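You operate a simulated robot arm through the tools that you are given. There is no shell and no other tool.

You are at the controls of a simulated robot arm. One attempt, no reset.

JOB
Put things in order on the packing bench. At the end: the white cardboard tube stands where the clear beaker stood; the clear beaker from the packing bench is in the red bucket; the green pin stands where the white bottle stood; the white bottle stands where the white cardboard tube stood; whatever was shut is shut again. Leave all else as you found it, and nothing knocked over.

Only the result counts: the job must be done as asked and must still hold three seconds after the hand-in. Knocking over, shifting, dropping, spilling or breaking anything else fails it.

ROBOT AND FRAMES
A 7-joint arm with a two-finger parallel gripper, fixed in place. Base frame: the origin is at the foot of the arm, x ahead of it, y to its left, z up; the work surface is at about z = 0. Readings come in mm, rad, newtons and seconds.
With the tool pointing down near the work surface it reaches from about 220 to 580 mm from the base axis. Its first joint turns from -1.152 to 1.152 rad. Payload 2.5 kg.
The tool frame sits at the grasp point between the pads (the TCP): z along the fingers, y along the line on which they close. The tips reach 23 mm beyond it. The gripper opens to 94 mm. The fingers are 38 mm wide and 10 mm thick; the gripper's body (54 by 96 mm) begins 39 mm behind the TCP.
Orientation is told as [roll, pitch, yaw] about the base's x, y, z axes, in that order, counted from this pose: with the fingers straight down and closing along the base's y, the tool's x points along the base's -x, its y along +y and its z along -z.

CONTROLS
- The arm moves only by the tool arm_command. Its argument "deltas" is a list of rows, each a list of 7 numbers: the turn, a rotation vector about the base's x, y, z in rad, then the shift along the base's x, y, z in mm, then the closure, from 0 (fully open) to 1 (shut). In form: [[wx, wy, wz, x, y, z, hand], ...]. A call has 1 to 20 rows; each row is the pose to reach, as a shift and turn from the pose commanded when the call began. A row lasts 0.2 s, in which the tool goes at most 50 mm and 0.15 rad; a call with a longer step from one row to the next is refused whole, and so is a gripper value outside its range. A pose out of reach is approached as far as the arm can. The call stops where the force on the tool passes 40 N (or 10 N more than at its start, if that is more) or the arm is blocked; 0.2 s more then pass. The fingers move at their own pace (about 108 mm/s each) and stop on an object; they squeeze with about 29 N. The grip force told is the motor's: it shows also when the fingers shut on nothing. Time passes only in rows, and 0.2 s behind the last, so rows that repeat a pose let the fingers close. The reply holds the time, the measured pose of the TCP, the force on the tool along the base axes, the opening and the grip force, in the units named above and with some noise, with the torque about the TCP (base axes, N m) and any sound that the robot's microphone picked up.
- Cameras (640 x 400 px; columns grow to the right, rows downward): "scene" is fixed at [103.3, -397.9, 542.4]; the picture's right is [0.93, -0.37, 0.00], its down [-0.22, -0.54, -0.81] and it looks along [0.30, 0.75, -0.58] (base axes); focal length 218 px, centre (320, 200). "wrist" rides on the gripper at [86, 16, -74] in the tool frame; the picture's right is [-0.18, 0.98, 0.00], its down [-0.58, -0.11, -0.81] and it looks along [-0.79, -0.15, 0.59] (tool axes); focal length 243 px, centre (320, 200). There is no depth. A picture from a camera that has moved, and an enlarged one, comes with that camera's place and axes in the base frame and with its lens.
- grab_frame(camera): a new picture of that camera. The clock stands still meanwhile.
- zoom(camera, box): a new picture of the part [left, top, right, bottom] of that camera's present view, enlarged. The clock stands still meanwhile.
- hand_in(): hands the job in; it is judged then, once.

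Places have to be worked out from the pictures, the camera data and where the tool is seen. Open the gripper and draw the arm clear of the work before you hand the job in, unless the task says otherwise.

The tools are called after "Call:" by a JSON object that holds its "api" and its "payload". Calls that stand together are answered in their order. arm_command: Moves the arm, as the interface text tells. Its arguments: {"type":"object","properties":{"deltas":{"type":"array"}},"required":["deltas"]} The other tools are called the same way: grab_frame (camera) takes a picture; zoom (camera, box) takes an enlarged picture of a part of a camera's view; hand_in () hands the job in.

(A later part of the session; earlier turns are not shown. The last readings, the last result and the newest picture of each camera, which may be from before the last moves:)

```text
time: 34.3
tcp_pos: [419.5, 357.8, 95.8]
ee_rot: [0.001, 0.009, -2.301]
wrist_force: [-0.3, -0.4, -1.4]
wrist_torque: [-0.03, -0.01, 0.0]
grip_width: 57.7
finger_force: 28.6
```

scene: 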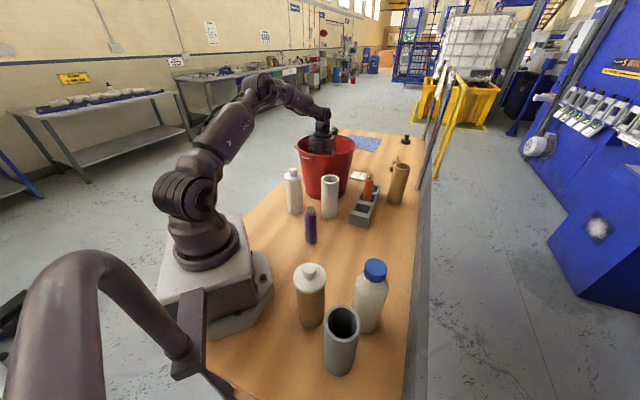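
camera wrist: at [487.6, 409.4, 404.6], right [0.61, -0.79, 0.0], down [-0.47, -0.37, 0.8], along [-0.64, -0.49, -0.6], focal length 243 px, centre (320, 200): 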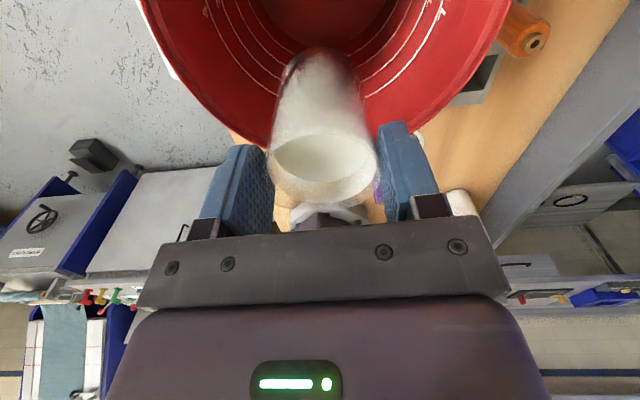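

Still no contact at z≈96 (force about -1.4 N, the free value). I continue down in 1 mm steps.

Call:
{"api": "arm_command", "payload": {"deltas": [[0, 0, 0, 0, 0, -1, 0.6], [0, 0, 0, 0, 0, -2, 0.6], [0, 0, 0, 0, 0, -2, 0.6]]}}

```text
time: 35.1
tcp_pos: [419.1, 359.0, 93.8]
ee_rot: [0.001, 0.01, -2.3]
wrist_force: [-1.4, -1.6, 2.9]
wrist_torque: [-0.09, -0.01, -0.02]
grip_width: 58.0
finger_force: 28.8
```

The foot now touches (force rose to +2.9 N). I add half a millimetre and open the fingers gradually.

Call:
{"api": "arm_command", "payload": {"deltas": [[0, 0, 0, 0, 0, -0.6, 0.6], [0, 0, 0, 0, 0, -0.6, 0.39], [0, 0, 0, 0, 0, -0.6, 0.37], [0, 0, 0, 0, 0, -0.6, 0.35], [0, 0, 0, 0, 0, -0.6, 0.32], [0, 0, 0, 0, 0, -0.6, 0.28], [0, 0, 0, 0, 0, -0.6, 0.24], [0, 0, 0, 0, 0, -0.6, 0.24]]}}

Call:
{"api": "zoom", "payload": {"camera": "wrist", "box": [180, 0, 480, 220]}}

```text
time: 36.9
tcp_pos: [419.5, 357.7, 93.2]
ee_rot: [0.001, 0.009, -2.3]
wrist_force: [-0.4, 0.5, 0.1]
wrist_torque: [0.01, -0.01, -0.01]
grip_width: 71.5
finger_force: 0.2
```

```text
1.82 times, centred on (330, 110) of wrist
camera zoom: at [487.7, 410.3, 168.2], right [0.61, -0.79, 0.0], down [-0.47, -0.37, 0.8], along [-0.64, -0.49, -0.6], focal length 441 px, centre (302, 364)
```

zoom: 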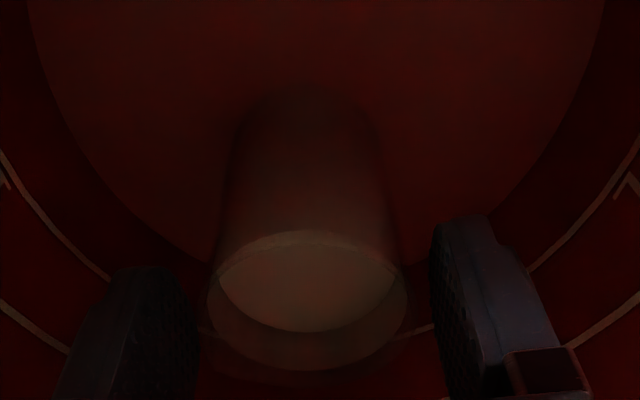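

The beaker stands free and upright in the bucket. I raise the hand straight out.

Call:
{"api": "arm_command", "payload": {"deltas": [[0, 0, 0, 0, 0, 6, 0.24], [0, 0, 0, 0, 0, 16, 0.24], [0, 0, 0, 0, 0, 30, 0.24], [0, 0, 0, 0, 0, 50, 0.24], [0, 0, 0, 0, 0, 75, 0.24], [0, 0, 0, 0, 0, 105, 0.24], [0, 0, 0, 0, 0, 140, 0.24], [0, 0, 0, 0, 0, 175, 0.24], [0, 0, 0, 0, 0, 210, 0.24], [0, 0, 0, 0, 0, 240, 0.24], [0, 0, 0, 0, 0, 240, 0.24]]}}

Call:
{"api": "grab_frame", "payload": {"camera": "wrist"}}

```text
time: 39.3
tcp_pos: [418.6, 360.6, 330.3]
ee_rot: [-0.001, 0.01, -2.299]
wrist_force: [-0.3, 0.3, -0.2]
wrist_torque: [0.04, 0.01, 0.02]
grip_width: 71.5
finger_force: 0.0
```

```text
taken
camera wrist: at [487.8, 412.7, 406.8], right [0.61, -0.79, 0.0], down [-0.47, -0.37, 0.8], along [-0.64, -0.49, -0.6], focal length 243 px, centre (320, 200)
```

wrist: 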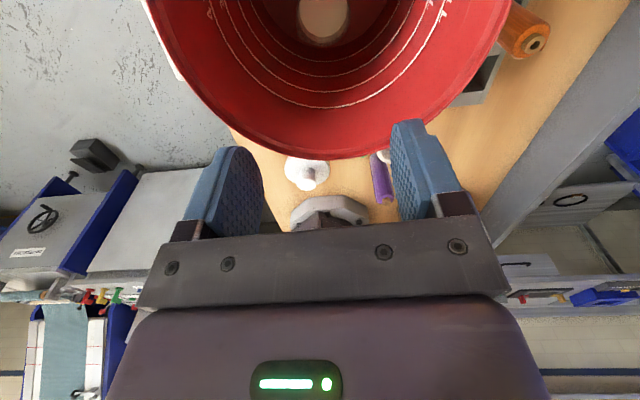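

The beaker stands upright in the bucket. Next is the white tube at about (385, 205); I back out high, unwinding the wrist, to a viewpoint from which I can measure the tube, pin and canister again.

Call:
{"api": "arm_command", "payload": {"deltas": [[0, 0, 0.14, -2, -4, 20, 0.1], [0, 0, 0.28, -6, -12, 45, 0], [0, 0, 0.42, -10, -24, 70, 0], [0, 0, 0.56, -16, -40, 95, 0], [0, 0, 0.7, -24, -60, 110, 0], [0, 0, 0.84, -32, -80, 120, 0], [0, 0, 0.98, -40, -100, 120, 0], [0, 0, 1.12, -48, -120, 120, 0], [0, 0, 1.26, -56, -140, 120, 0], [0, 0, 1.4, -64, -160, 120, 0], [0, 0, 1.54, -70, -180, 120, 0], [0, 0, 1.68, -74, -200, 120, 0], [0, 0, 1.82, -78, -220, 120, 0], [0, 0, 1.96, -82, -240, 120, 0], [0, 0, 2.1, -82, -255, 120, 0], [0, 0, 2.24, -82, -265, 120, 0], [0, 0, 2.38, -82, -270, 120, 0], [0, 0, 2.52, -82, -270, 120, 0], [0, 0, 2.66, -82, -270, 120, 0], [0, 0, 2.66, -82, -270, 120, 0]]}}

Call:
{"api": "grab_frame", "payload": {"camera": "wrist"}}

```text
time: 43.5
tcp_pos: [336.3, 86.9, 453.6]
ee_rot: [-0.001, 0.007, 0.361]
wrist_force: [0.7, 0.0, -0.1]
wrist_torque: [0.03, -0.01, 0.0]
grip_width: 93.8
finger_force: 0.1
```

```text
taken
camera wrist: at [250.2, 71.3, 528.4], right [-0.18, 0.98, 0.0], down [0.59, 0.11, 0.8], along [0.79, 0.14, -0.6], focal length 243 px, centre (320, 200)
```

wrist: 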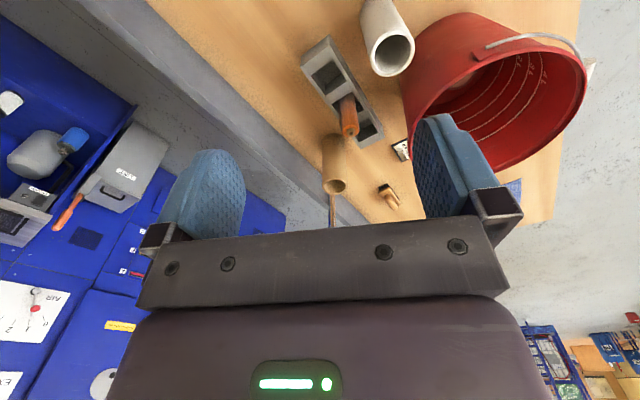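

The tube and pin are now ahead. I turn to yaw 1.4 and come lower in front of the tube to measure it.

Call:
{"api": "arm_command", "payload": {"deltas": [[0, 0, 0.13, 6, 8, -15, 0], [0, 0, 0.26, 12, 16, -30, 0], [0, 0, 0.39, 18, 24, -45, 0], [0, 0, 0.52, 24, 32, -60, 0], [0, 0, 0.65, 30, 40, -75, 0], [0, 0, 0.78, 36, 48, -90, 0], [0, 0, 0.91, 42, 56, -105, 0], [0, 0, 1.04, 49, 63, -123, 0], [0, 0, 1.04, 49, 63, -123, 0]]}}

Call:
{"api": "grab_frame", "payload": {"camera": "wrist"}}

Call:
{"api": "zoom", "payload": {"camera": "wrist", "box": [240, 0, 440, 140]}}

Call:
{"api": "zoom", "payload": {"camera": "scene", "box": [280, 160, 380, 260]}}

```text
time: 45.5
tcp_pos: [386.1, 150.0, 329.9]
ee_rot: [0.0, 0.008, 1.402]
wrist_force: [-1.0, -0.4, -0.9]
wrist_torque: [-0.02, 0.03, -0.01]
grip_width: 94.0
finger_force: 0.1
```

```text
taken
camera wrist: at [355.2, 68.0, 405.6], right [-0.94, 0.35, 0.0], down [0.21, 0.56, 0.8], along [0.28, 0.75, -0.6], focal length 243 px, centre (320, 200)
```

wrist: 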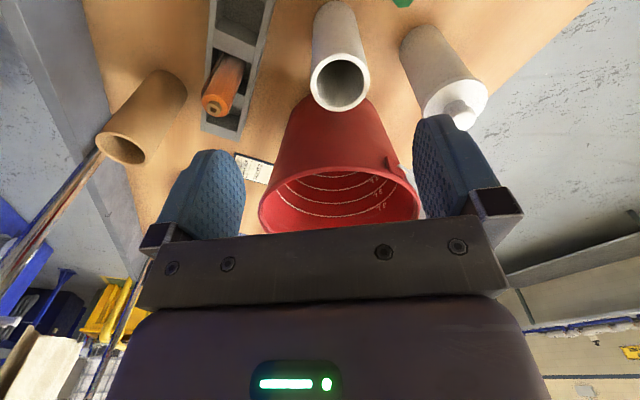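

```text
2.86 times, centred on (340, 70) of wrist
camera zoom: at [355.2, 68.0, 405.6], right [-0.94, 0.35, 0.0], down [0.21, 0.56, 0.8], along [0.28, 0.75, -0.6], focal length 693 px, centre (263, 571)
```

zoom: 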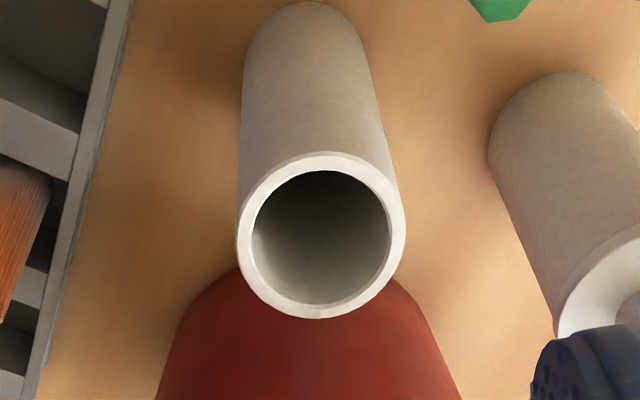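

```text
4.00 times, centred on (330, 210) of scene
camera zoom: at [103.3, -397.8, 542.4], right [0.93, -0.37, 0.0], down [-0.22, -0.54, -0.81], along [0.3, 0.75, -0.58], focal length 872 px, centre (280, 160)
```

zoom: 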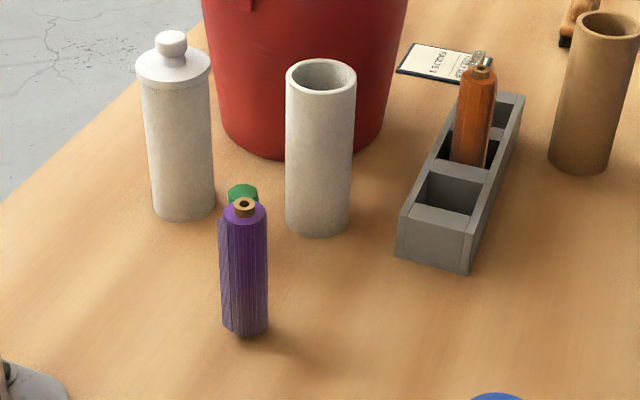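

Wrist data put the tube near (379–383, 196–204). To keep the hand clear of the bucket rim I lean the hand 0.3 rad away from it (toward -y) and come above the tube to recheck.

Call:
{"api": "arm_command", "payload": {"deltas": [[0.1, -0.017, 0, -1, 8, -15, 0], [0.2, -0.034, 0, -2, 18, -35, 0], [0.3036, -0.0517, 0, -3, 28, -60, 0], [0.3036, -0.0517, 0, -4, 38, -85, 0], [0.3036, -0.0517, 0, -5, 48, -105, 0], [0.3036, -0.0517, 0, -5, 48, -120, 0], [0.3036, -0.0517, 0, -5, 48, -120, 0]]}}

Call:
{"api": "grab_frame", "payload": {"camera": "wrist"}}

Call:
{"api": "zoom", "payload": {"camera": "scene", "box": [270, 110, 390, 230]}}

```text
time: 47.1
tcp_pos: [381.1, 198.3, 208.6]
ee_rot: [0.002, -0.299, 1.401]
wrist_force: [-0.5, -0.4, 1.0]
wrist_torque: [-0.02, 0.03, -0.01]
grip_width: 93.8
finger_force: 0.0
```

```text
taken
camera wrist: at [348.0, 97.2, 254.8], right [-0.94, 0.34, 0.06], down [0.16, 0.29, 0.94], along [0.3, 0.89, -0.33], focal length 243 px, centre (320, 200)
```

wrist: 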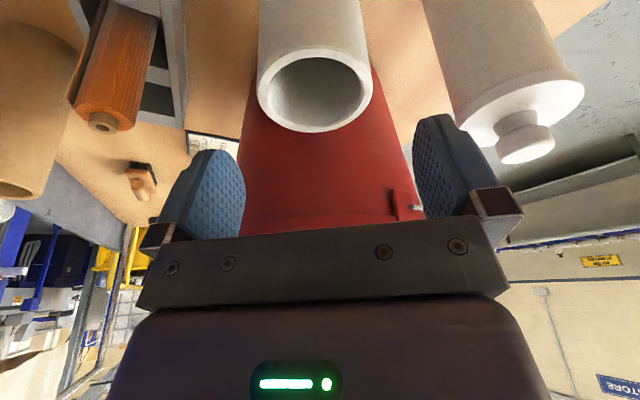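

```text
3.33 times, centred on (330, 170) of scene
camera zoom: at [103.3, -397.9, 542.4], right [0.93, -0.37, 0.0], down [-0.22, -0.54, -0.81], along [0.3, 0.75, -0.58], focal length 726 px, centre (287, 300)
```

zoom: 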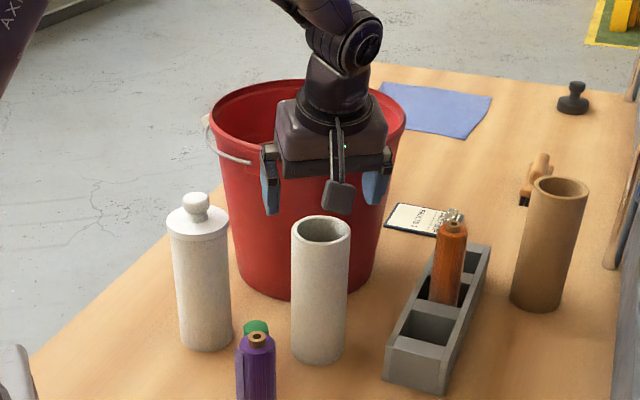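

The rim fit gives the tube axis at about (381.5, 198), height ~155 mm, aligned with the hand. I descend to z≈131 with the fingers straddling it.

Call:
{"api": "arm_command", "payload": {"deltas": [[0, 0, 0, 0, 0, -15, 0], [0, 0, 0, 0, 0, -32, 0], [0, 0, 0, 0, 0, -50, 0], [0, 0, 0, 0, 0, -65, 0], [0, 0, 0, 0, 0, -77, 0], [0, 0, 0, 0, 0, -77, 0]]}}

Call:
{"api": "grab_frame", "payload": {"camera": "wrist"}}

Call:
{"api": "zoom", "payload": {"camera": "scene", "box": [270, 110, 390, 230]}}

```text
time: 48.5
tcp_pos: [381.0, 196.6, 132.7]
ee_rot: [0.0, -0.298, 1.4]
wrist_force: [0.1, -0.3, -0.5]
wrist_torque: [-0.01, -0.01, 0.01]
grip_width: 94.2
finger_force: 0.0
```

```text
taken
camera wrist: at [347.3, 96.7, 178.5], right [-0.94, 0.34, 0.05], down [0.16, 0.29, 0.94], along [0.3, 0.89, -0.33], focal length 243 px, centre (320, 200)
```

wrist: 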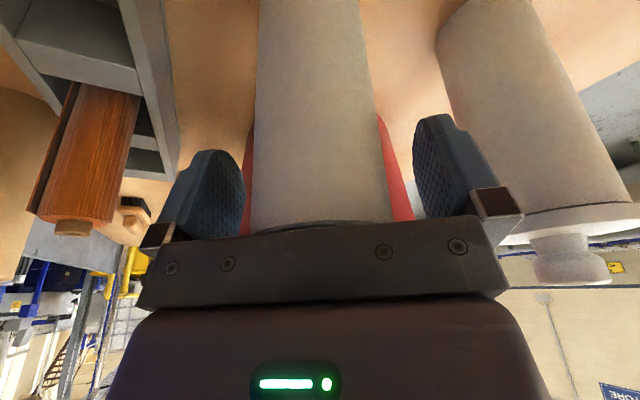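

```text
3.33 times, centred on (330, 170) of scene
camera zoom: at [103.3, -397.9, 542.4], right [0.93, -0.37, 0.0], down [-0.22, -0.54, -0.81], along [0.3, 0.75, -0.58], focal length 726 px, centre (287, 300)
```

zoom: 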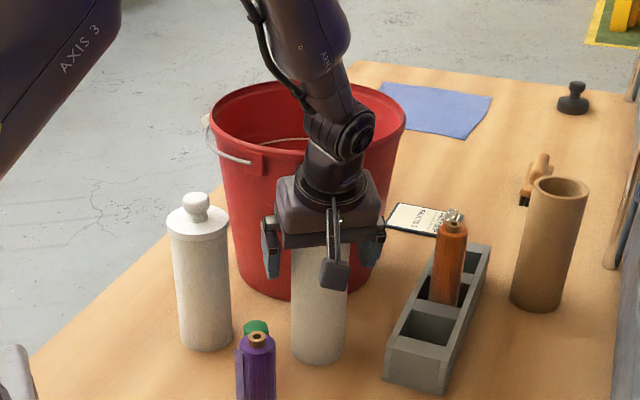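

The tube is nearly centred between the pads with clearance to the bucket. I close gently.

Call:
{"api": "arm_command", "payload": {"deltas": [[0, 0, 0, 0, 0, 0, 0.15], [0, 0, 0, 0, 0, 0, 0.25], [0, 0, 0, 0, 0, 0, 0.3], [0, 0, 0, 0, 0, 0, 0.34], [0, 0, 0, 0, 0, 0, 0.4], [0, 0, 0, 0, 0, 0, 0.6], [0, 0, 0, 0, 0, 0, 0.6]]}}

```text
time: 50.1
tcp_pos: [380.5, 197.9, 133.7]
ee_rot: [0.0, -0.301, 1.4]
wrist_force: [1.3, 0.8, -0.3]
wrist_torque: [0.06, -0.09, -0.03]
grip_width: 59.4
finger_force: 29.4
```

Gripped (59.4 mm wide) around (380.5, 197). I lift 25 mm slowly and check for slipping.

Call:
{"api": "arm_command", "payload": {"deltas": [[0, 0, 0, 0, 0, 2, 0.6], [0, 0, 0, 0, 0, 5, 0.6], [0, 0, 0, 0, 0, 9, 0.6], [0, 0, 0, 0, 0, 14, 0.6], [0, 0, 0, 0, 0, 19, 0.6], [0, 0, 0, 0, 0, 25, 0.6], [0, 0, 0, 0, 0, 25, 0.6]]}}

Call:
{"api": "zoom", "payload": {"camera": "scene", "box": [270, 110, 390, 230]}}

Call:
{"api": "grab_frame", "payload": {"camera": "wrist"}}

```text
time: 51.7
tcp_pos: [380.5, 198.1, 157.2]
ee_rot: [-0.002, -0.299, 1.399]
wrist_force: [-0.1, -1.5, -0.8]
wrist_torque: [0.04, -0.02, 0.0]
grip_width: 59.7
finger_force: 29.2
```

```text
3.33 times, centred on (330, 170) of scene
camera zoom: at [103.3, -397.9, 542.4], right [0.93, -0.37, 0.0], down [-0.22, -0.54, -0.81], along [0.3, 0.75, -0.58], focal length 726 px, centre (287, 300)
```

zoom: 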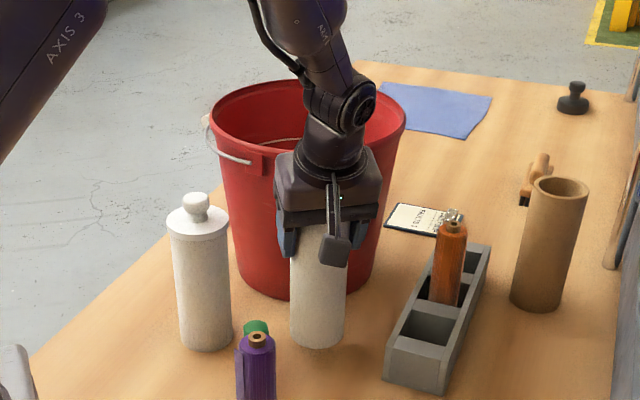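

```text
taken
camera wrist: at [346.3, 96.7, 203.4], right [-0.94, 0.34, 0.06], down [0.16, 0.29, 0.94], along [0.3, 0.89, -0.33], focal length 243 px, centre (320, 200)
```

wrist: 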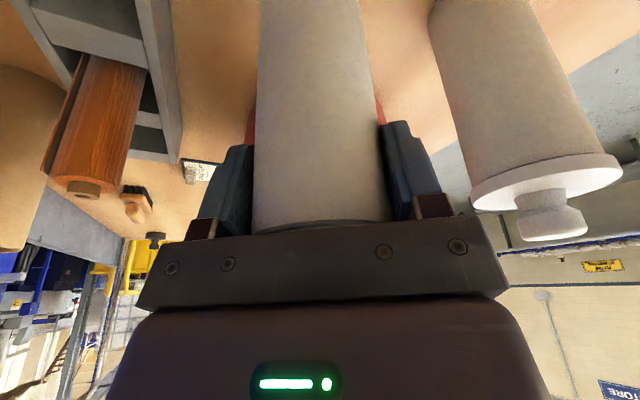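

The tube comes up without noticeable slip and stays vertical. I raise it further and carry it to the beaker's old place at (353, 3).

Call:
{"api": "arm_command", "payload": {"deltas": [[0, 0, 0, 0, 0, 8, 0.6], [0, 0, 0, 0, 0, 22, 0.6], [0, 0, 0, 0, 0, 38, 0.6], [0, 0, 0, 0, -3, 52, 0.6], [0, 0, 0, -1, -12, 60, 0.6], [0, 0, 0, -4, -28, 62, 0.6], [0, 0, 0, -7, -48, 62, 0.6], [0, 0, 0, -10, -68, 62, 0.6], [0, 0, 0, -13, -88, 62, 0.6], [0, 0, 0, -16, -108, 62, 0.6], [0, 0, 0, -19, -128, 62, 0.6], [0, 0, 0, -22, -148, 62, 0.6], [0, 0, 0, -24, -166, 62, 0.6], [0, 0, 0, -26, -180, 62, 0.6], [0, 0, 0, -27, -189, 62, 0.6], [0, 0, 0, -27, -193, 62, 0.6], [0, 0, 0, -27, -193, 62, 0.6]]}}

Call:
{"api": "grab_frame", "payload": {"camera": "wrist"}}

Call:
{"api": "grab_frame", "payload": {"camera": "scene"}}

```text
time: 55.3
tcp_pos: [355.8, 4.7, 220.0]
ee_rot: [0.002, -0.299, 1.399]
wrist_force: [-0.2, -0.2, -0.5]
wrist_torque: [0.02, -0.04, 0.04]
grip_width: 59.6
finger_force: 29.0
```

```text
taken
camera wrist: at [321.1, -96.3, 266.2], right [-0.94, 0.34, 0.06], down [0.16, 0.29, 0.94], along [0.3, 0.89, -0.33], focal length 243 px, centre (320, 200)
```

wrist: 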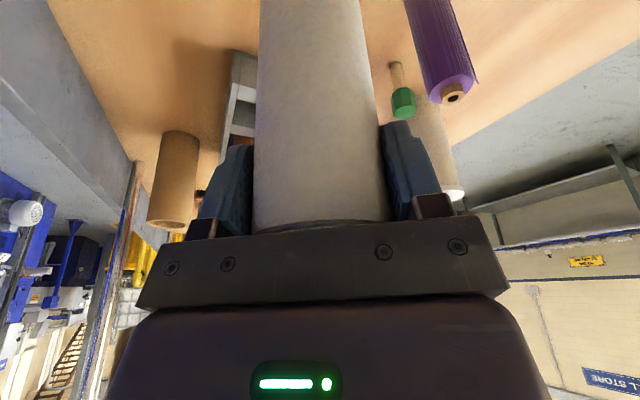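

```text
taken
```

scene: 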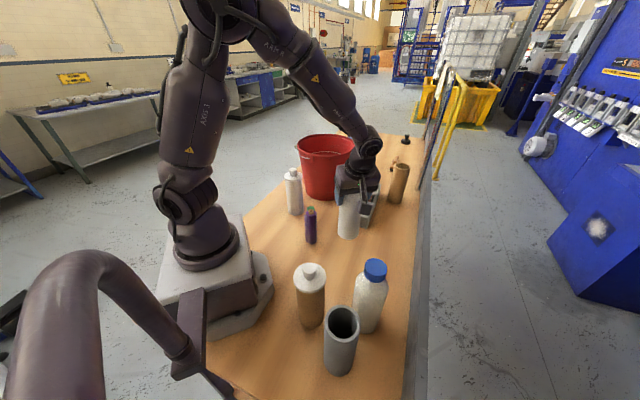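

The tube hangs vertically above the free spot. I correct x by -2.5 mm and lower to about 12 mm above the table.

Call:
{"api": "arm_command", "payload": {"deltas": [[0, 0, 0, -1, 0, -10, 0.6], [0, 0, 0, -2.5, 0, -25, 0.6], [0, 0, 0, -2.5, 0, -42, 0.6], [0, 0, 0, -2.5, 0, -57, 0.6], [0, 0, 0, -2.5, 0, -68, 0.6], [0, 0, 0, -2.5, 0, -74, 0.6], [0, 0, 0, -2.5, 0, -74, 0.6]]}}

Call:
{"api": "zoom", "payload": {"camera": "scene", "box": [290, 160, 410, 280]}}

```text
time: 56.9
tcp_pos: [350.6, 4.5, 145.9]
ee_rot: [0.0, -0.299, 1.398]
wrist_force: [0.2, -0.1, -2.3]
wrist_torque: [-0.02, 0.0, 0.0]
grip_width: 59.4
finger_force: 29.4
```

```text
3.33 times, centred on (350, 220) of scene
camera zoom: at [103.3, -397.9, 542.4], right [0.93, -0.37, 0.0], down [-0.22, -0.54, -0.81], along [0.3, 0.75, -0.58], focal length 726 px, centre (220, 133)
```

zoom: 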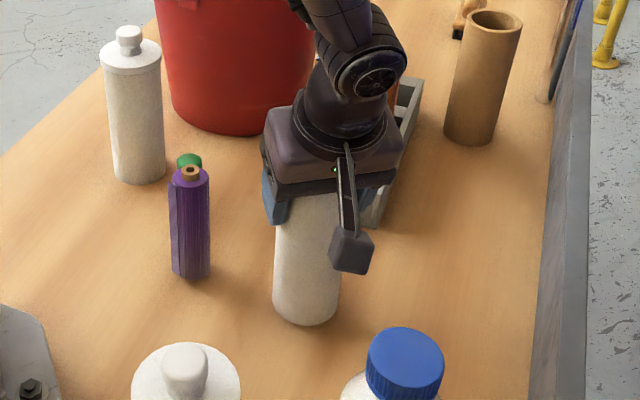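

The reading is (350.6, 4.5); comparing the foot with the beaker's earlier image asks for about +1.5 mm in x. I correct and lower in small steps to feel the table.

Call:
{"api": "arm_command", "payload": {"deltas": [[0, 0, 0, 1.5, 0.3, -2, 0.6], [0, 0, 0, 1.7, 0.3, -4, 0.6], [0, 0, 0, 1.7, 0.3, -6, 0.6], [0, 0, 0, 1.7, 0.3, -8, 0.6], [0, 0, 0, 1.7, 0.3, -8, 0.6]]}}

```text
time: 58.1
tcp_pos: [353.4, 4.2, 137.1]
ee_rot: [-0.001, -0.298, 1.398]
wrist_force: [0.3, 0.6, -1.5]
wrist_torque: [-0.02, 0.0, 0.01]
grip_width: 59.2
finger_force: 29.1
```

Still free at z≈137. I continue in 1 mm steps.

Call:
{"api": "arm_command", "payload": {"deltas": [[0, 0, 0, 0, 0, -1, 0.6], [0, 0, 0, 0, 0, -2, 0.6], [0, 0, 0, 0, 0, -3, 0.6], [0, 0, 0, 0, 0, -3, 0.6]]}}

```text
time: 59.1
tcp_pos: [352.9, 4.0, 134.9]
ee_rot: [0.002, -0.299, 1.399]
wrist_force: [-0.3, -0.3, -1.7]
wrist_torque: [0.04, 0.01, 0.0]
grip_width: 59.6
finger_force: 28.9
```

Call:
{"api": "arm_command", "payload": {"deltas": [[0, 0, 0, 0, 0, -1, 0.6], [0, 0, 0, 0, 0, -2, 0.6], [0, 0, 0, 0, 0, -2, 0.6]]}}

```text
time: 59.9
tcp_pos: [353.1, 5.1, 133.6]
ee_rot: [0.0, -0.299, 1.398]
wrist_force: [0.0, 0.1, -1.6]
wrist_torque: [-0.01, -0.02, 0.04]
grip_width: 59.6
finger_force: 28.7
```

No contact yet at 133.6 (still -1.6 N). I go on down by single millimetres.

Call:
{"api": "arm_command", "payload": {"deltas": [[0, 0, 0, 0, 0, -1, 0.6], [0, 0, 0, 0, 0, -2, 0.6], [0, 0, 0, 0, 0, -2, 0.6]]}}

```text
time: 60.7
tcp_pos: [353.9, 4.7, 130.3]
ee_rot: [0.001, -0.298, 1.4]
wrist_force: [-5.8, -3.5, 24.5]
wrist_torque: [-0.02, 0.67, -0.15]
grip_width: 58.9
finger_force: 29.6
```

Firm contact with the table (24 N). I back off 0.8 mm and open the fingers gradually.

Call:
{"api": "arm_command", "payload": {"deltas": [[0, 0, 0, 0, 0, 0.8, 0.6], [0, 0, 0, 0, 0, 0.8, 0.38], [0, 0, 0, 0, 0, 0.8, 0.36], [0, 0, 0, 0, 0, 0.8, 0.34], [0, 0, 0, 0, 0, 0.8, 0.3], [0, 0, 0, 0, 0, 0.8, 0.2], [0, 0, 0, 0, 0, 0.8, 0.05], [0, 0, 0, 0, 0, 0.8, 0.0]]}}

Call:
{"api": "grab_frame", "payload": {"camera": "wrist"}}

Call:
{"api": "zoom", "payload": {"camera": "scene", "box": [290, 160, 410, 280]}}

```text
time: 62.5
tcp_pos: [353.9, 6.2, 131.8]
ee_rot: [0.0, -0.298, 1.4]
wrist_force: [0.6, 0.2, 0.4]
wrist_torque: [-0.01, 0.0, -0.01]
grip_width: 94.0
finger_force: 0.1
```

```text
taken
camera wrist: at [319.5, -95.3, 177.5], right [-0.94, 0.34, 0.05], down [0.16, 0.3, 0.94], along [0.3, 0.89, -0.33], focal length 243 px, centre (320, 200)
```

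wrist: 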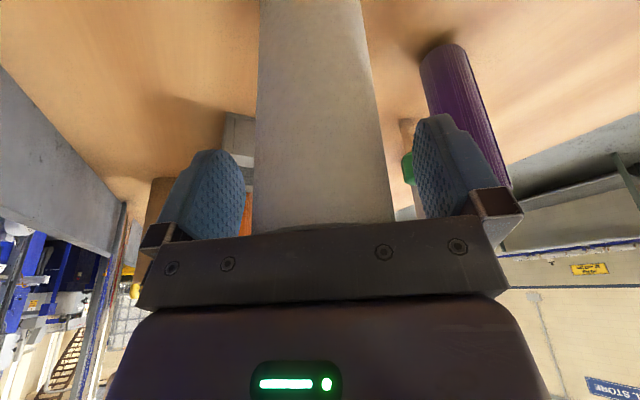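

```text
3.33 times, centred on (350, 220) of scene
camera zoom: at [103.3, -397.9, 542.4], right [0.93, -0.37, 0.0], down [-0.22, -0.54, -0.81], along [0.3, 0.75, -0.58], focal length 726 px, centre (220, 133)
```

zoom: 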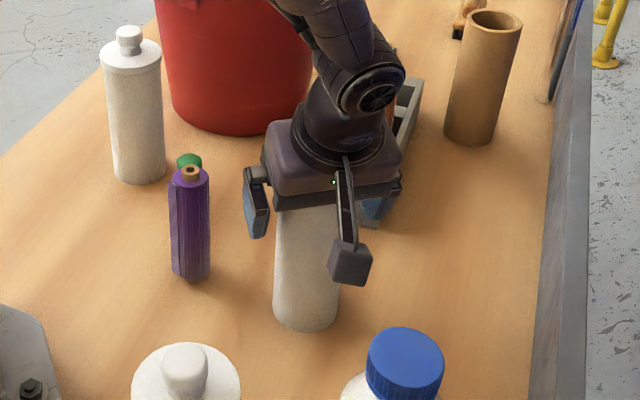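

The tube stands on its own. I compare its foot with the beaker's earlier foot in the same enlarged view.

Call:
{"api": "zoom", "payload": {"camera": "scene", "box": [320, 220, 375, 270]}}

```text
8.00 times, centred on (348, 245) of scene
camera zoom: at [103.3, -397.9, 542.4], right [0.93, -0.37, 0.0], down [-0.22, -0.54, -0.81], along [0.3, 0.75, -0.58], focal length 1744 px, centre (100, -160)
```

zoom: 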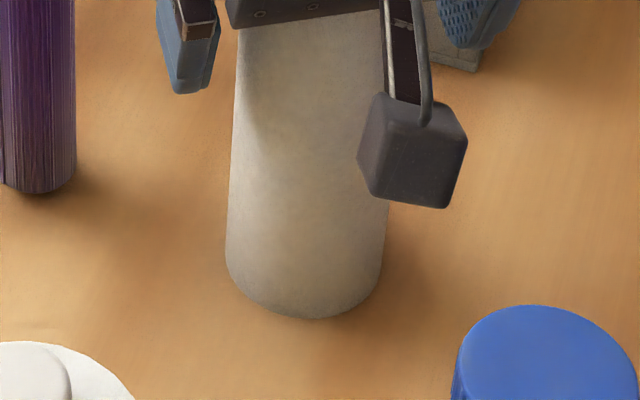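

The tube is within about 5 mm of the beaker's old spot and stands firmly. I rise clear of it, and straighten the hand to vertical.

Call:
{"api": "arm_command", "payload": {"deltas": [[0, 0, 0, 0, 0, 10, 0], [0, 0, 0, 0, 0, 25, 0], [0, 0, 0, 0, 0, 45, 0], [0, 0, 0, 0, 0, 70, 0], [0, 0, 0, 0, 0, 100, 0], [-0.1, 0.017, 0, 0, 0, 130, 0], [-0.2, 0.034, 0, 0, 0, 160, 0], [-0.294, 0.0501, 0, 0, 0, 190, 0], [-0.294, 0.0501, 0, 0, 0, 200, 0], [-0.294, 0.0501, 0, 0, 0, 200, 0]]}}

Call:
{"api": "grab_frame", "payload": {"camera": "wrist"}}

```text
time: 64.7
tcp_pos: [353.8, 5.0, 333.9]
ee_rot: [0.001, 0.0, 1.399]
wrist_force: [0.1, -0.3, -0.6]
wrist_torque: [0.0, 0.01, 0.02]
grip_width: 93.9
finger_force: 0.1
```

```text
taken
camera wrist: at [322.7, -77.7, 409.1], right [-0.94, 0.35, 0.0], down [0.21, 0.55, 0.81], along [0.28, 0.76, -0.59], focal length 243 px, centre (320, 200)
```

wrist: 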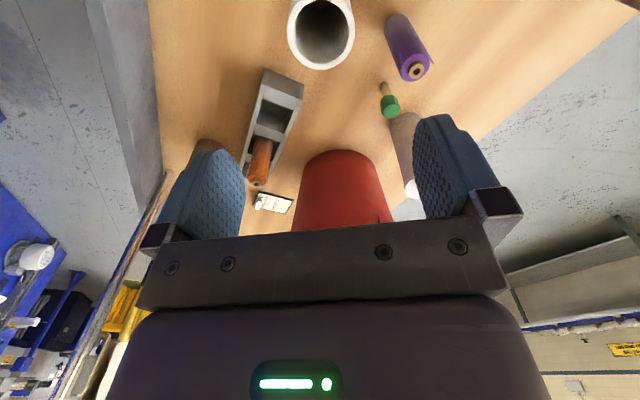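

Everything is still upright. I zoom for a check of the tube's position and of the green pin's position from here.

Call:
{"api": "zoom", "payload": {"camera": "wrist", "box": [270, 0, 440, 120]}}

```text
3.33 times, centred on (355, 60) of wrist
camera zoom: at [322.7, -77.7, 409.1], right [-0.94, 0.35, 0.0], down [0.21, 0.55, 0.81], along [0.28, 0.76, -0.59], focal length 809 px, centre (203, 667)
```

zoom: 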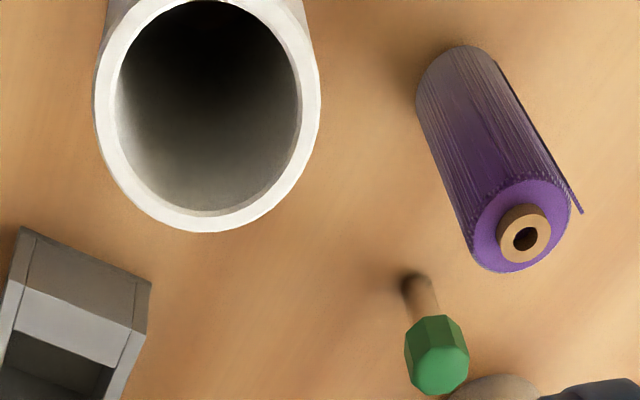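

Tube sits at ~(352, 6), the pin at ~(296, 168). Now I go above the white bottle, turning the hand to yaw 0, to measure it from above.

Call:
{"api": "arm_command", "payload": {"deltas": [[0, 0, -0.14, -6, -20, 0, 0], [0, 0, -0.28, -12, -40, 0, 0], [0, 0, -0.42, -18, -60, 0, 0], [0, 0, -0.56, -24, -80, 0, 0], [0, 0, -0.7, -30, -100, 0, 0], [0, 0, -0.84, -36, -120, 0, 0], [0, 0, -0.98, -42, -140, 0, 0], [0, 0, -1.12, -48, -160, 0, 0], [0, 0, -1.26, -53, -182, 0, 0], [0, 0, -1.4, -57, -204, 0, 0], [0, 0, -1.4, -57, -204, -10, 0], [0, 0, -1.4, -57, -204, -10, 0]]}}

Call:
{"api": "grab_frame", "payload": {"camera": "wrist"}}

Call:
{"api": "zoom", "payload": {"camera": "wrist", "box": [230, 0, 420, 130]}}

```text
time: 67.3
tcp_pos: [298.0, -199.6, 321.5]
ee_rot: [0.001, 0.002, -0.002]
wrist_force: [0.1, -1.0, 0.1]
wrist_torque: [-0.04, -0.03, 0.02]
grip_width: 94.0
finger_force: 0.0
```

```text
taken
camera wrist: at [210.7, -183.8, 396.0], right [0.19, 0.98, 0.0], down [0.58, -0.11, 0.81], along [0.79, -0.15, -0.59], focal length 243 px, centre (320, 200)
```

wrist: 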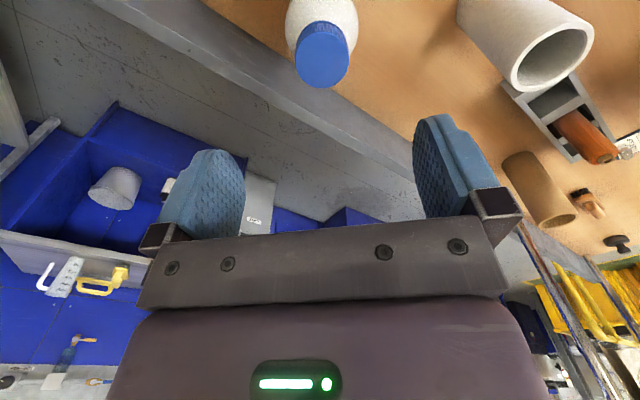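

```text
3.08 times, centred on (325, 65) of wrist
camera zoom: at [210.7, -183.8, 396.0], right [0.19, 0.98, 0.0], down [0.58, -0.11, 0.81], along [0.79, -0.15, -0.59], focal length 746 px, centre (305, 615)
```

zoom: 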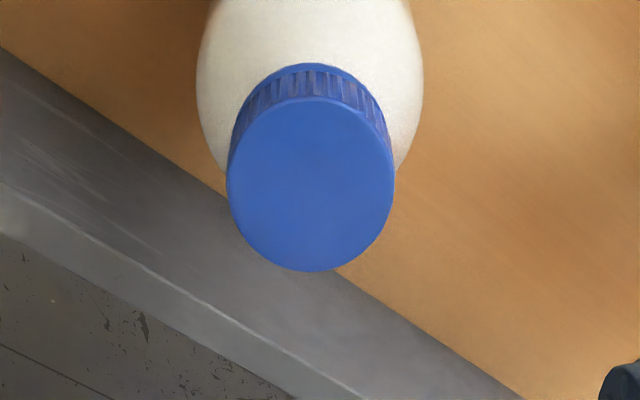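

Cap top centre comes out at about (296.5, -198.5), height ~199 mm, cap diameter ~42 mm and ~23 mm tall; the bottle is too tall for the hand to reach its body from above, so I'll hold the cap and test gently whether the bottle comes with it. I descend to z≈205 first.

Call:
{"api": "arm_command", "payload": {"deltas": [[0, 0, 0, -1, 0.6, -20, 0.1], [0, 0, 0, -1.5, 1, -45, 0.2], [0, 0, 0, -1.5, 1, -70, 0.3], [0, 0, 0, -1.5, 1, -92, 0.3], [0, 0, 0, -1.5, 1, -108, 0.3], [0, 0, 0, -1.5, 1, -117, 0.3], [0, 0, 0, -1.5, 1, -117, 0.3]]}}

Call:
{"api": "grab_frame", "payload": {"camera": "wrist"}}

Call:
{"api": "zoom", "payload": {"camera": "scene", "box": [320, 200, 420, 340]}}

```text
time: 68.9
tcp_pos: [295.4, -196.4, 205.4]
ee_rot: [0.0, -0.002, 0.001]
wrist_force: [0.3, -0.3, 0.5]
wrist_torque: [-0.02, 0.01, 0.0]
grip_width: 65.7
finger_force: 0.1
```

```text
taken
camera wrist: at [208.5, -181.1, 279.0], right [0.18, 0.98, 0.0], down [0.58, -0.11, 0.81], along [0.79, -0.15, -0.59], focal length 243 px, centre (320, 200)
```

wrist: 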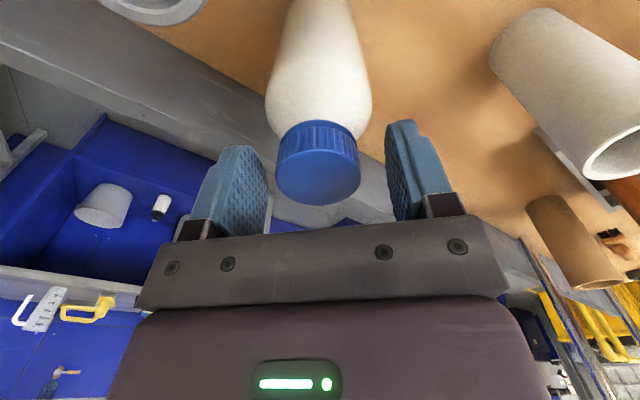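

```text
2.86 times, centred on (370, 270) of scene
camera zoom: at [103.3, -397.9, 542.4], right [0.93, -0.37, 0.0], down [-0.22, -0.54, -0.81], along [0.3, 0.75, -0.58], focal length 623 px, centre (177, 0)
```

zoom: 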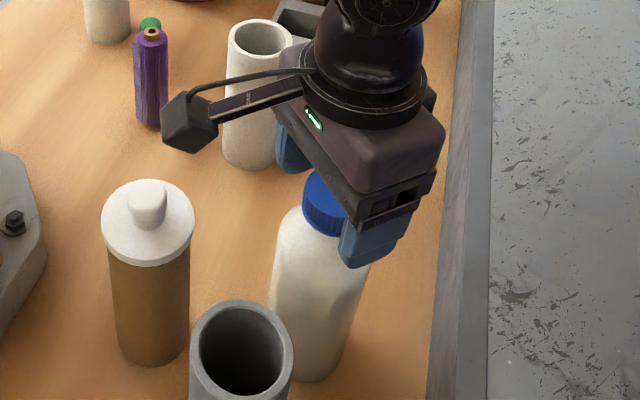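

The cap is well centred and its top is at z≈200. I lower 6 mm more, close on the cap and see the grip width.

Call:
{"api": "arm_command", "payload": {"deltas": [[0, 0, 0, 0.5, -0.7, -3, 0.3], [0, 0, 0, 1, -0.7, -6, 0.3], [0, 0, 0, 1, -0.7, -6, 0.4], [0, 0, 0, 1, -0.7, -6, 0.48], [0, 0, 0, 1, -0.7, -6, 0.52], [0, 0, 0, 1, -0.7, -6, 0.56], [0, 0, 0, 1, -0.7, -6, 0.62], [0, 0, 0, 1, -0.7, -6, 0.75], [0, 0, 0, 1, -0.7, -6, 0.75]]}}

Call:
{"api": "grab_frame", "payload": {"camera": "wrist"}}

```text
time: 70.9
tcp_pos: [295.8, -196.7, 198.0]
ee_rot: [-0.002, 0.001, 0.001]
wrist_force: [-0.9, -0.4, -0.6]
wrist_torque: [-0.06, 0.02, -0.02]
grip_width: 40.0
finger_force: 29.4
```

```text
taken
camera wrist: at [208.7, -182.0, 273.4], right [0.18, 0.98, 0.0], down [0.58, -0.11, 0.81], along [0.79, -0.15, -0.59], focal length 243 px, centre (320, 200)
```

wrist: 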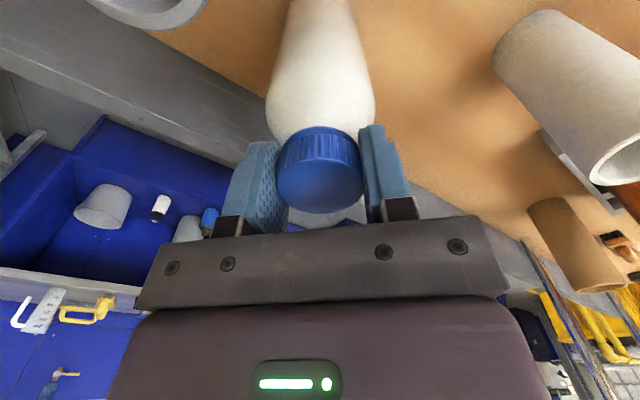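

The cap is gripped (40 mm). I lift just 5 mm and look whether the whole bottle rises.

Call:
{"api": "arm_command", "payload": {"deltas": [[0, 0, 0, 0, 0, 1, 0.75], [0, 0, 0, 0, 0, 2, 0.75], [0, 0, 0, 0, 0, 3.5, 0.75], [0, 0, 0, 0, 0, 5, 0.75], [0, 0, 0, 0, 0, 5, 0.75], [0, 0, 0, 0, 0, 5, 0.75]]}}

Call:
{"api": "zoom", "payload": {"camera": "scene", "box": [320, 200, 420, 340]}}

Call:
{"api": "zoom", "payload": {"camera": "wrist", "box": [230, 80, 420, 230]}}

```text
time: 72.3
tcp_pos: [295.8, -196.9, 204.6]
ee_rot: [0.001, -0.001, 0.0]
wrist_force: [0.1, 0.5, -4.4]
wrist_torque: [0.0, 0.0, -0.02]
grip_width: 39.8
finger_force: 28.6
```

```text
2.86 times, centred on (370, 270) of scene
camera zoom: at [103.3, -397.9, 542.4], right [0.93, -0.37, 0.0], down [-0.22, -0.54, -0.81], along [0.3, 0.75, -0.58], focal length 623 px, centre (177, 0)
```

zoom: 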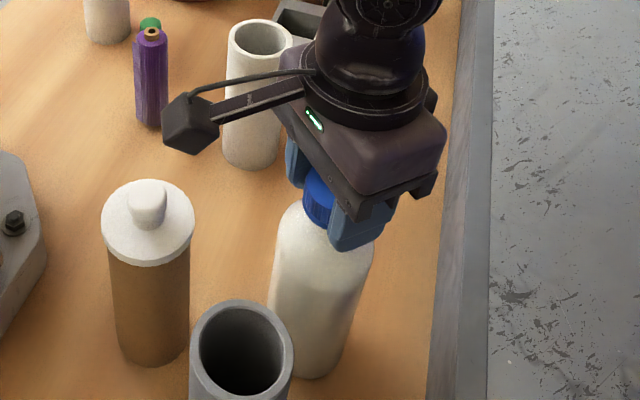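

```text
2.67 times, centred on (325, 155) of wrist
camera zoom: at [208.7, -181.9, 278.8], right [0.18, 0.98, 0.0], down [0.58, -0.11, 0.81], along [0.79, -0.15, -0.59], focal length 647 px, centre (307, 320)
```

zoom: 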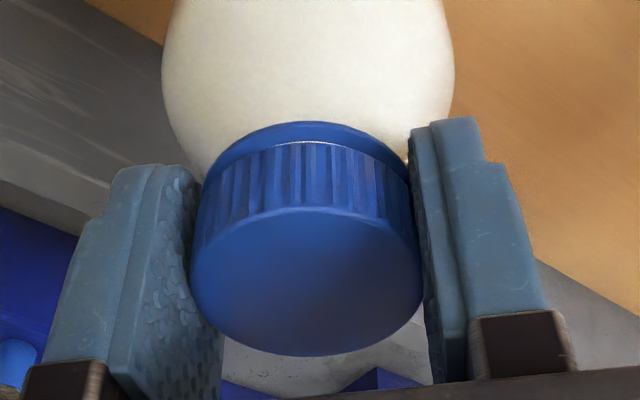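

The whole bottle came up (4.4 N weight, foot off the table). I lift another 20 mm and recheck for slipping or the cap loosening.

Call:
{"api": "arm_command", "payload": {"deltas": [[0, 0, 0, 0, 0, 3, 0.75], [0, 0, 0, 0, 0, 7, 0.75], [0, 0, 0, 0, 0, 12, 0.75], [0, 0, 0, 0, 0, 17, 0.75], [0, 0, 0, 0, 0, 20, 0.75], [0, 0, 0, 0, 0, 20, 0.75], [0, 0, 0, 0, 0, 20, 0.75], [0, 0, 0, 0, 0, 20, 0.75]]}}

Call:
{"api": "zoom", "payload": {"camera": "scene", "box": [320, 200, 420, 340]}}

Call:
{"api": "zoom", "payload": {"camera": "wrist", "box": [230, 80, 420, 230]}}

```text
time: 74.1
tcp_pos: [296.5, -198.4, 223.2]
ee_rot: [0.0, -0.003, 0.0]
wrist_force: [0.2, 0.7, -5.3]
wrist_torque: [0.01, 0.02, 0.0]
grip_width: 40.1
finger_force: 28.6
```

```text
2.86 times, centred on (370, 270) of scene
camera zoom: at [103.3, -397.9, 542.4], right [0.93, -0.37, 0.0], down [-0.22, -0.54, -0.81], along [0.3, 0.75, -0.58], focal length 623 px, centre (177, 0)
```

zoom: 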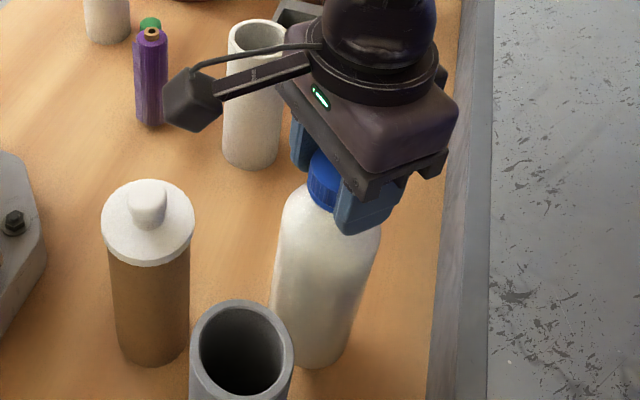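

```text
2.67 times, centred on (325, 155) of wrist
camera zoom: at [209.3, -182.9, 297.4], right [0.18, 0.98, 0.0], down [0.58, -0.11, 0.81], along [0.79, -0.15, -0.59], focal length 647 px, centre (307, 320)
```

zoom: 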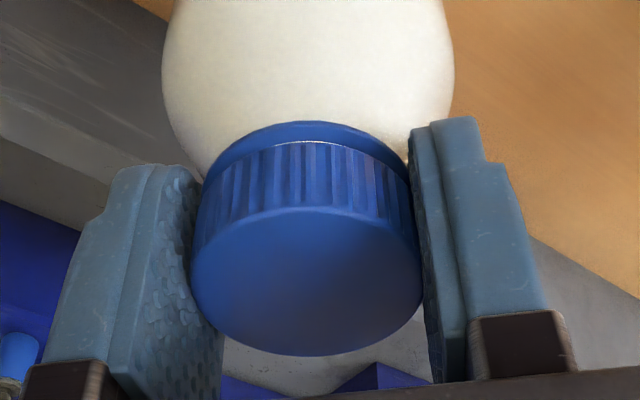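

Identical grip picture and steady weight: no slip, cap firmly on. I raise the bottle high enough to pass over the tube.

Call:
{"api": "arm_command", "payload": {"deltas": [[0, 0, 0, 0, 0, 4, 0.75], [0, 0, 0, 0, 0, 12, 0.75], [0, 0, 0, 0, 0, 24, 0.75], [0, 0, 0, 0, 0, 38, 0.75], [0, 0, 0, 0, 0, 53, 0.75], [0, 0, 0, 0, 0, 68, 0.75], [0, 0, 0, 0, 0, 83, 0.75], [0, 0, 0, 0, 0, 98, 0.75], [0, 0, 0, 0, 0, 113, 0.75], [0, 0, 0, 0, 0, 128, 0.75], [0, 0, 0, 0, 0, 142, 0.75], [0, 0, 0, 0, 0, 154, 0.75], [0, 0, 0, 0, 0, 163, 0.75], [0, 0, 0, 0, 0, 168, 0.75], [0, 0, 0, 0, 0, 170, 0.75], [0, 0, 0, 0, 0, 170, 0.75]]}}

Call:
{"api": "grab_frame", "payload": {"camera": "scene"}}

Call:
{"api": "grab_frame", "payload": {"camera": "wrist"}}

```text
time: 77.5
tcp_pos: [297.3, -198.6, 394.3]
ee_rot: [0.001, 0.0, 0.0]
wrist_force: [0.0, -0.7, -4.2]
wrist_torque: [0.02, 0.03, 0.03]
grip_width: 40.1
finger_force: 29.1
```

```text
taken
```

scene: 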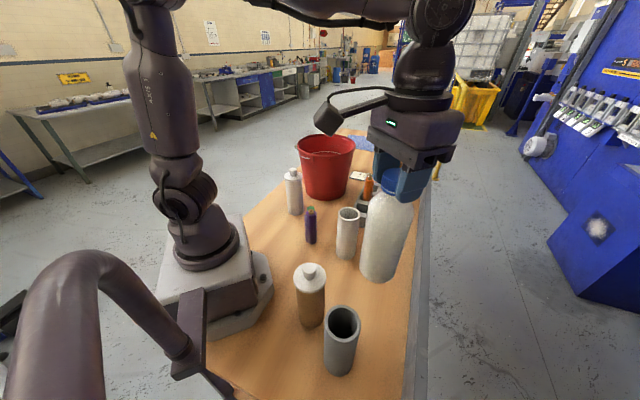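

```text
taken
camera wrist: at [210.4, -182.7, 469.2], right [0.18, 0.98, 0.0], down [0.58, -0.11, 0.81], along [0.79, -0.15, -0.59], focal length 243 px, centre (320, 200)
```

wrist: 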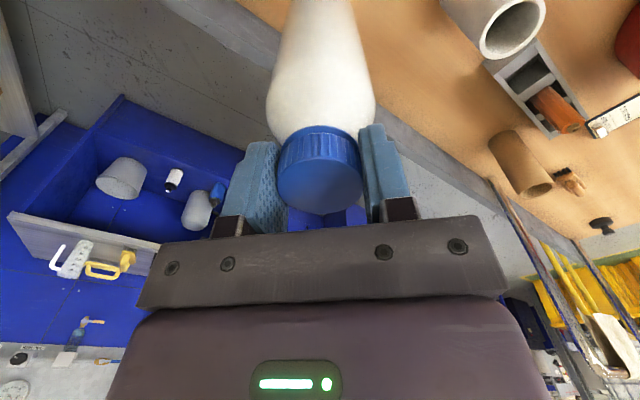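

Stable and hanging straight. I carry the bottle across at this height toward the tube's old place, with gentle acceleration.

Call:
{"api": "arm_command", "payload": {"deltas": [[0, 0, 0, 0.8, 3.9, 0, 0.75], [0, 0, 0, 2.8, 13.7, 0, 0.75], [0, 0, 0, 6.1, 29.4, 0, 0.75], [0, 0, 0, 10.5, 51, 0, 0.75], [0, 0, 0, 15.4, 74.5, 0, 0.75], [0, 0, 0, 20.2, 98, 0, 0.75], [0, 0, 0, 25, 121.5, 0, 0.75], [0, 0, 0, 29.9, 145, 0, 0.75], [0, 0, 0, 34.7, 168.6, 0, 0.75], [0, 0, 0, 39.6, 192, 0, 0.75], [0, 0, 0, 44.4, 215.6, 0, 0.75], [0, 0, 0, 49.3, 239, 0, 0.75], [0, 0, 0, 54.1, 262.6, 0, 0.75], [0, 0, 0, 59, 286, 0, 0.75], [0, 0, 0, 63.8, 309.7, 0, 0.75], [0, 0, 0, 68.3, 331, 0, 0.75], [0, 0, 0, 72.3, 351, 0, 0.75], [0, 0, 0, 75.5, 366.5, 0, 0.75], [0, 0, 0, 78, 378, 0, 0.75], [0, 0, 0, 79.5, 385, 0, 0.75]]}}

Call:
{"api": "grab_frame", "payload": {"camera": "scene"}}

Call:
{"api": "grab_frame", "payload": {"camera": "wrist"}}

```text
time: 81.7
tcp_pos: [374.5, 186.6, 393.4]
ee_rot: [0.002, 0.001, -0.001]
wrist_force: [0.7, -0.3, -4.5]
wrist_torque: [-0.01, 0.0, 0.03]
grip_width: 39.6
finger_force: 29.1
```

```text
taken
```

scene: 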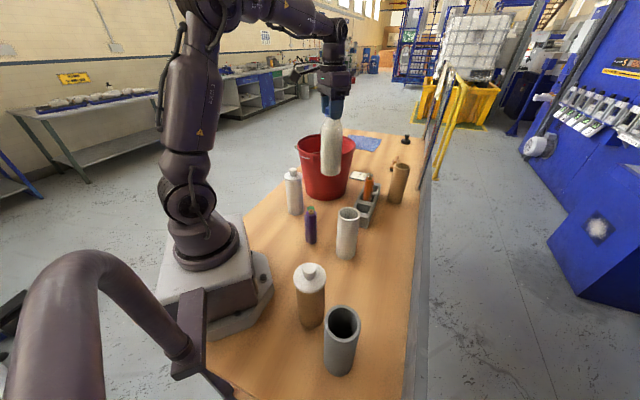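

```text
taken
camera wrist: at [287.6, 202.4, 468.4], right [0.18, 0.98, 0.0], down [0.58, -0.11, 0.81], along [0.79, -0.15, -0.59], focal length 243 px, centre (320, 200)
```

wrist: 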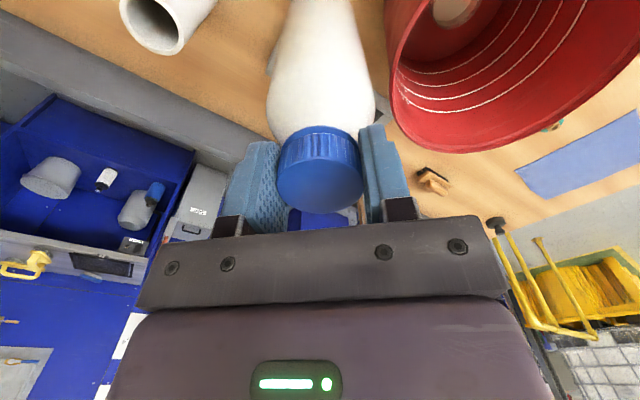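

Bottle steady. I shift the last 13 mm to the tube's old spot and lower to about 15 mm above the bench.

Call:
{"api": "arm_command", "payload": {"deltas": [[0, 0, 0, 1.5, 4, 0, 0.75], [0, 0, 0, 3.5, 9, -3, 0.75], [0, 0, 0, 5, 12.4, -12, 0.75], [0, 0, 0, 5, 12.4, -26, 0.75], [0, 0, 0, 5, 12.4, -42, 0.75], [0, 0, 0, 5, 12.4, -58, 0.75], [0, 0, 0, 5, 12.4, -74, 0.75], [0, 0, 0, 5, 12.4, -90, 0.75], [0, 0, 0, 5, 12.4, -106, 0.75], [0, 0, 0, 5, 12.4, -122, 0.75], [0, 0, 0, 5, 12.4, -138, 0.75], [0, 0, 0, 5, 12.4, -152, 0.75], [0, 0, 0, 5, 12.4, -164, 0.75], [0, 0, 0, 5, 12.4, -173, 0.75], [0, 0, 0, 5, 12.4, -178, 0.75], [0, 0, 0, 5, 12.4, -180, 0.75], [0, 0, 0, 5, 12.4, -180, 0.75]]}}

Call:
{"api": "zoom", "payload": {"camera": "scene", "box": [280, 160, 380, 260]}}

Call:
{"api": "grab_frame", "payload": {"camera": "wrist"}}

```text
time: 85.3
tcp_pos: [379.0, 198.1, 213.4]
ee_rot: [0.0, 0.001, -0.001]
wrist_force: [0.2, 0.4, -4.4]
wrist_torque: [0.02, 0.03, 0.02]
grip_width: 39.7
finger_force: 28.6
```

```text
4.00 times, centred on (330, 210) of scene
camera zoom: at [103.3, -397.8, 542.4], right [0.93, -0.37, 0.0], down [-0.22, -0.54, -0.81], along [0.3, 0.75, -0.58], focal length 872 px, centre (280, 160)
```

zoom: 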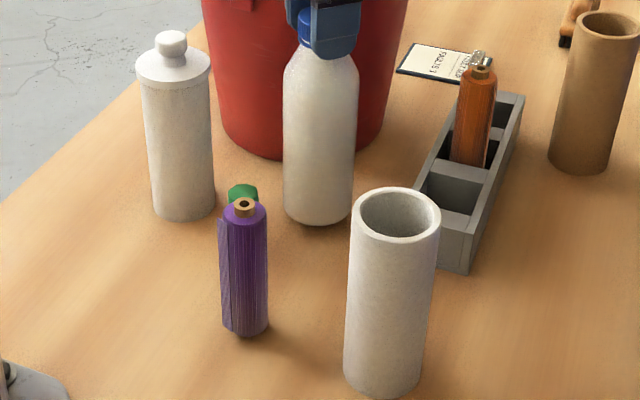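

```text
taken
camera wrist: at [293.2, 214.1, 288.5], right [0.18, 0.98, 0.0], down [0.58, -0.11, 0.81], along [0.79, -0.15, -0.59], focal length 243 px, centre (320, 200)
```

wrist: 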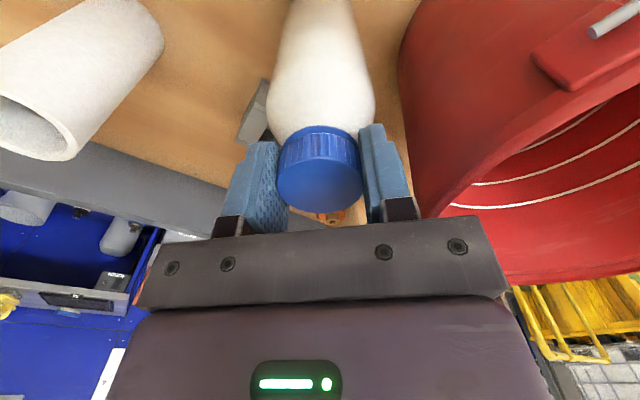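

In the same enlarged view the bottle's foot lines up with where the tube's foot was within about 1 mm. I lower to just above contact.

Call:
{"api": "arm_command", "payload": {"deltas": [[0, 0, 0, 0, 0, -3, 0.75], [0, 0, 0, 0, 0, -6, 0.75], [0, 0, 0, 0, 0, -9, 0.75], [0, 0, 0, 0, 0, -11, 0.75], [0, 0, 0, 0, 0, -12, 0.75], [0, 0, 0, 0, 0, -12, 0.75]]}}

```text
time: 86.7
tcp_pos: [380.0, 199.8, 201.6]
ee_rot: [0.0, -0.001, 0.001]
wrist_force: [0.0, 1.2, -4.5]
wrist_torque: [0.02, 0.0, -0.01]
grip_width: 39.6
finger_force: 29.3
```

Still hanging (4.5 N) at z≈201.6. I go down in 1 mm steps.

Call:
{"api": "arm_command", "payload": {"deltas": [[0, 0, 0, 0, 0, -1, 0.75], [0, 0, 0, 0, 0, -2, 0.75], [0, 0, 0, 0, 0, -2, 0.75]]}}

```text
time: 87.5
tcp_pos: [381.7, 199.3, 200.4]
ee_rot: [0.001, -0.001, 0.0]
wrist_force: [-1.1, -0.4, -0.3]
wrist_torque: [-0.06, 0.17, 0.01]
grip_width: 39.7
finger_force: 28.9
```

Contact is beginning (load dropped to ~0). I lower 0.8 mm more and check.

Call:
{"api": "arm_command", "payload": {"deltas": [[0, 0, 0, 0, 0, -0.8, 0.75], [0, 0, 0, 0, 0, -0.8, 0.75], [0, 0, 0, 0, 0, -0.8, 0.75]]}}

```text
time: 88.3
tcp_pos: [380.8, 198.8, 199.2]
ee_rot: [0.001, -0.002, 0.0]
wrist_force: [-2.6, -0.8, 10.6]
wrist_torque: [-0.05, 0.12, -0.02]
grip_width: 40.0
finger_force: 29.0
```

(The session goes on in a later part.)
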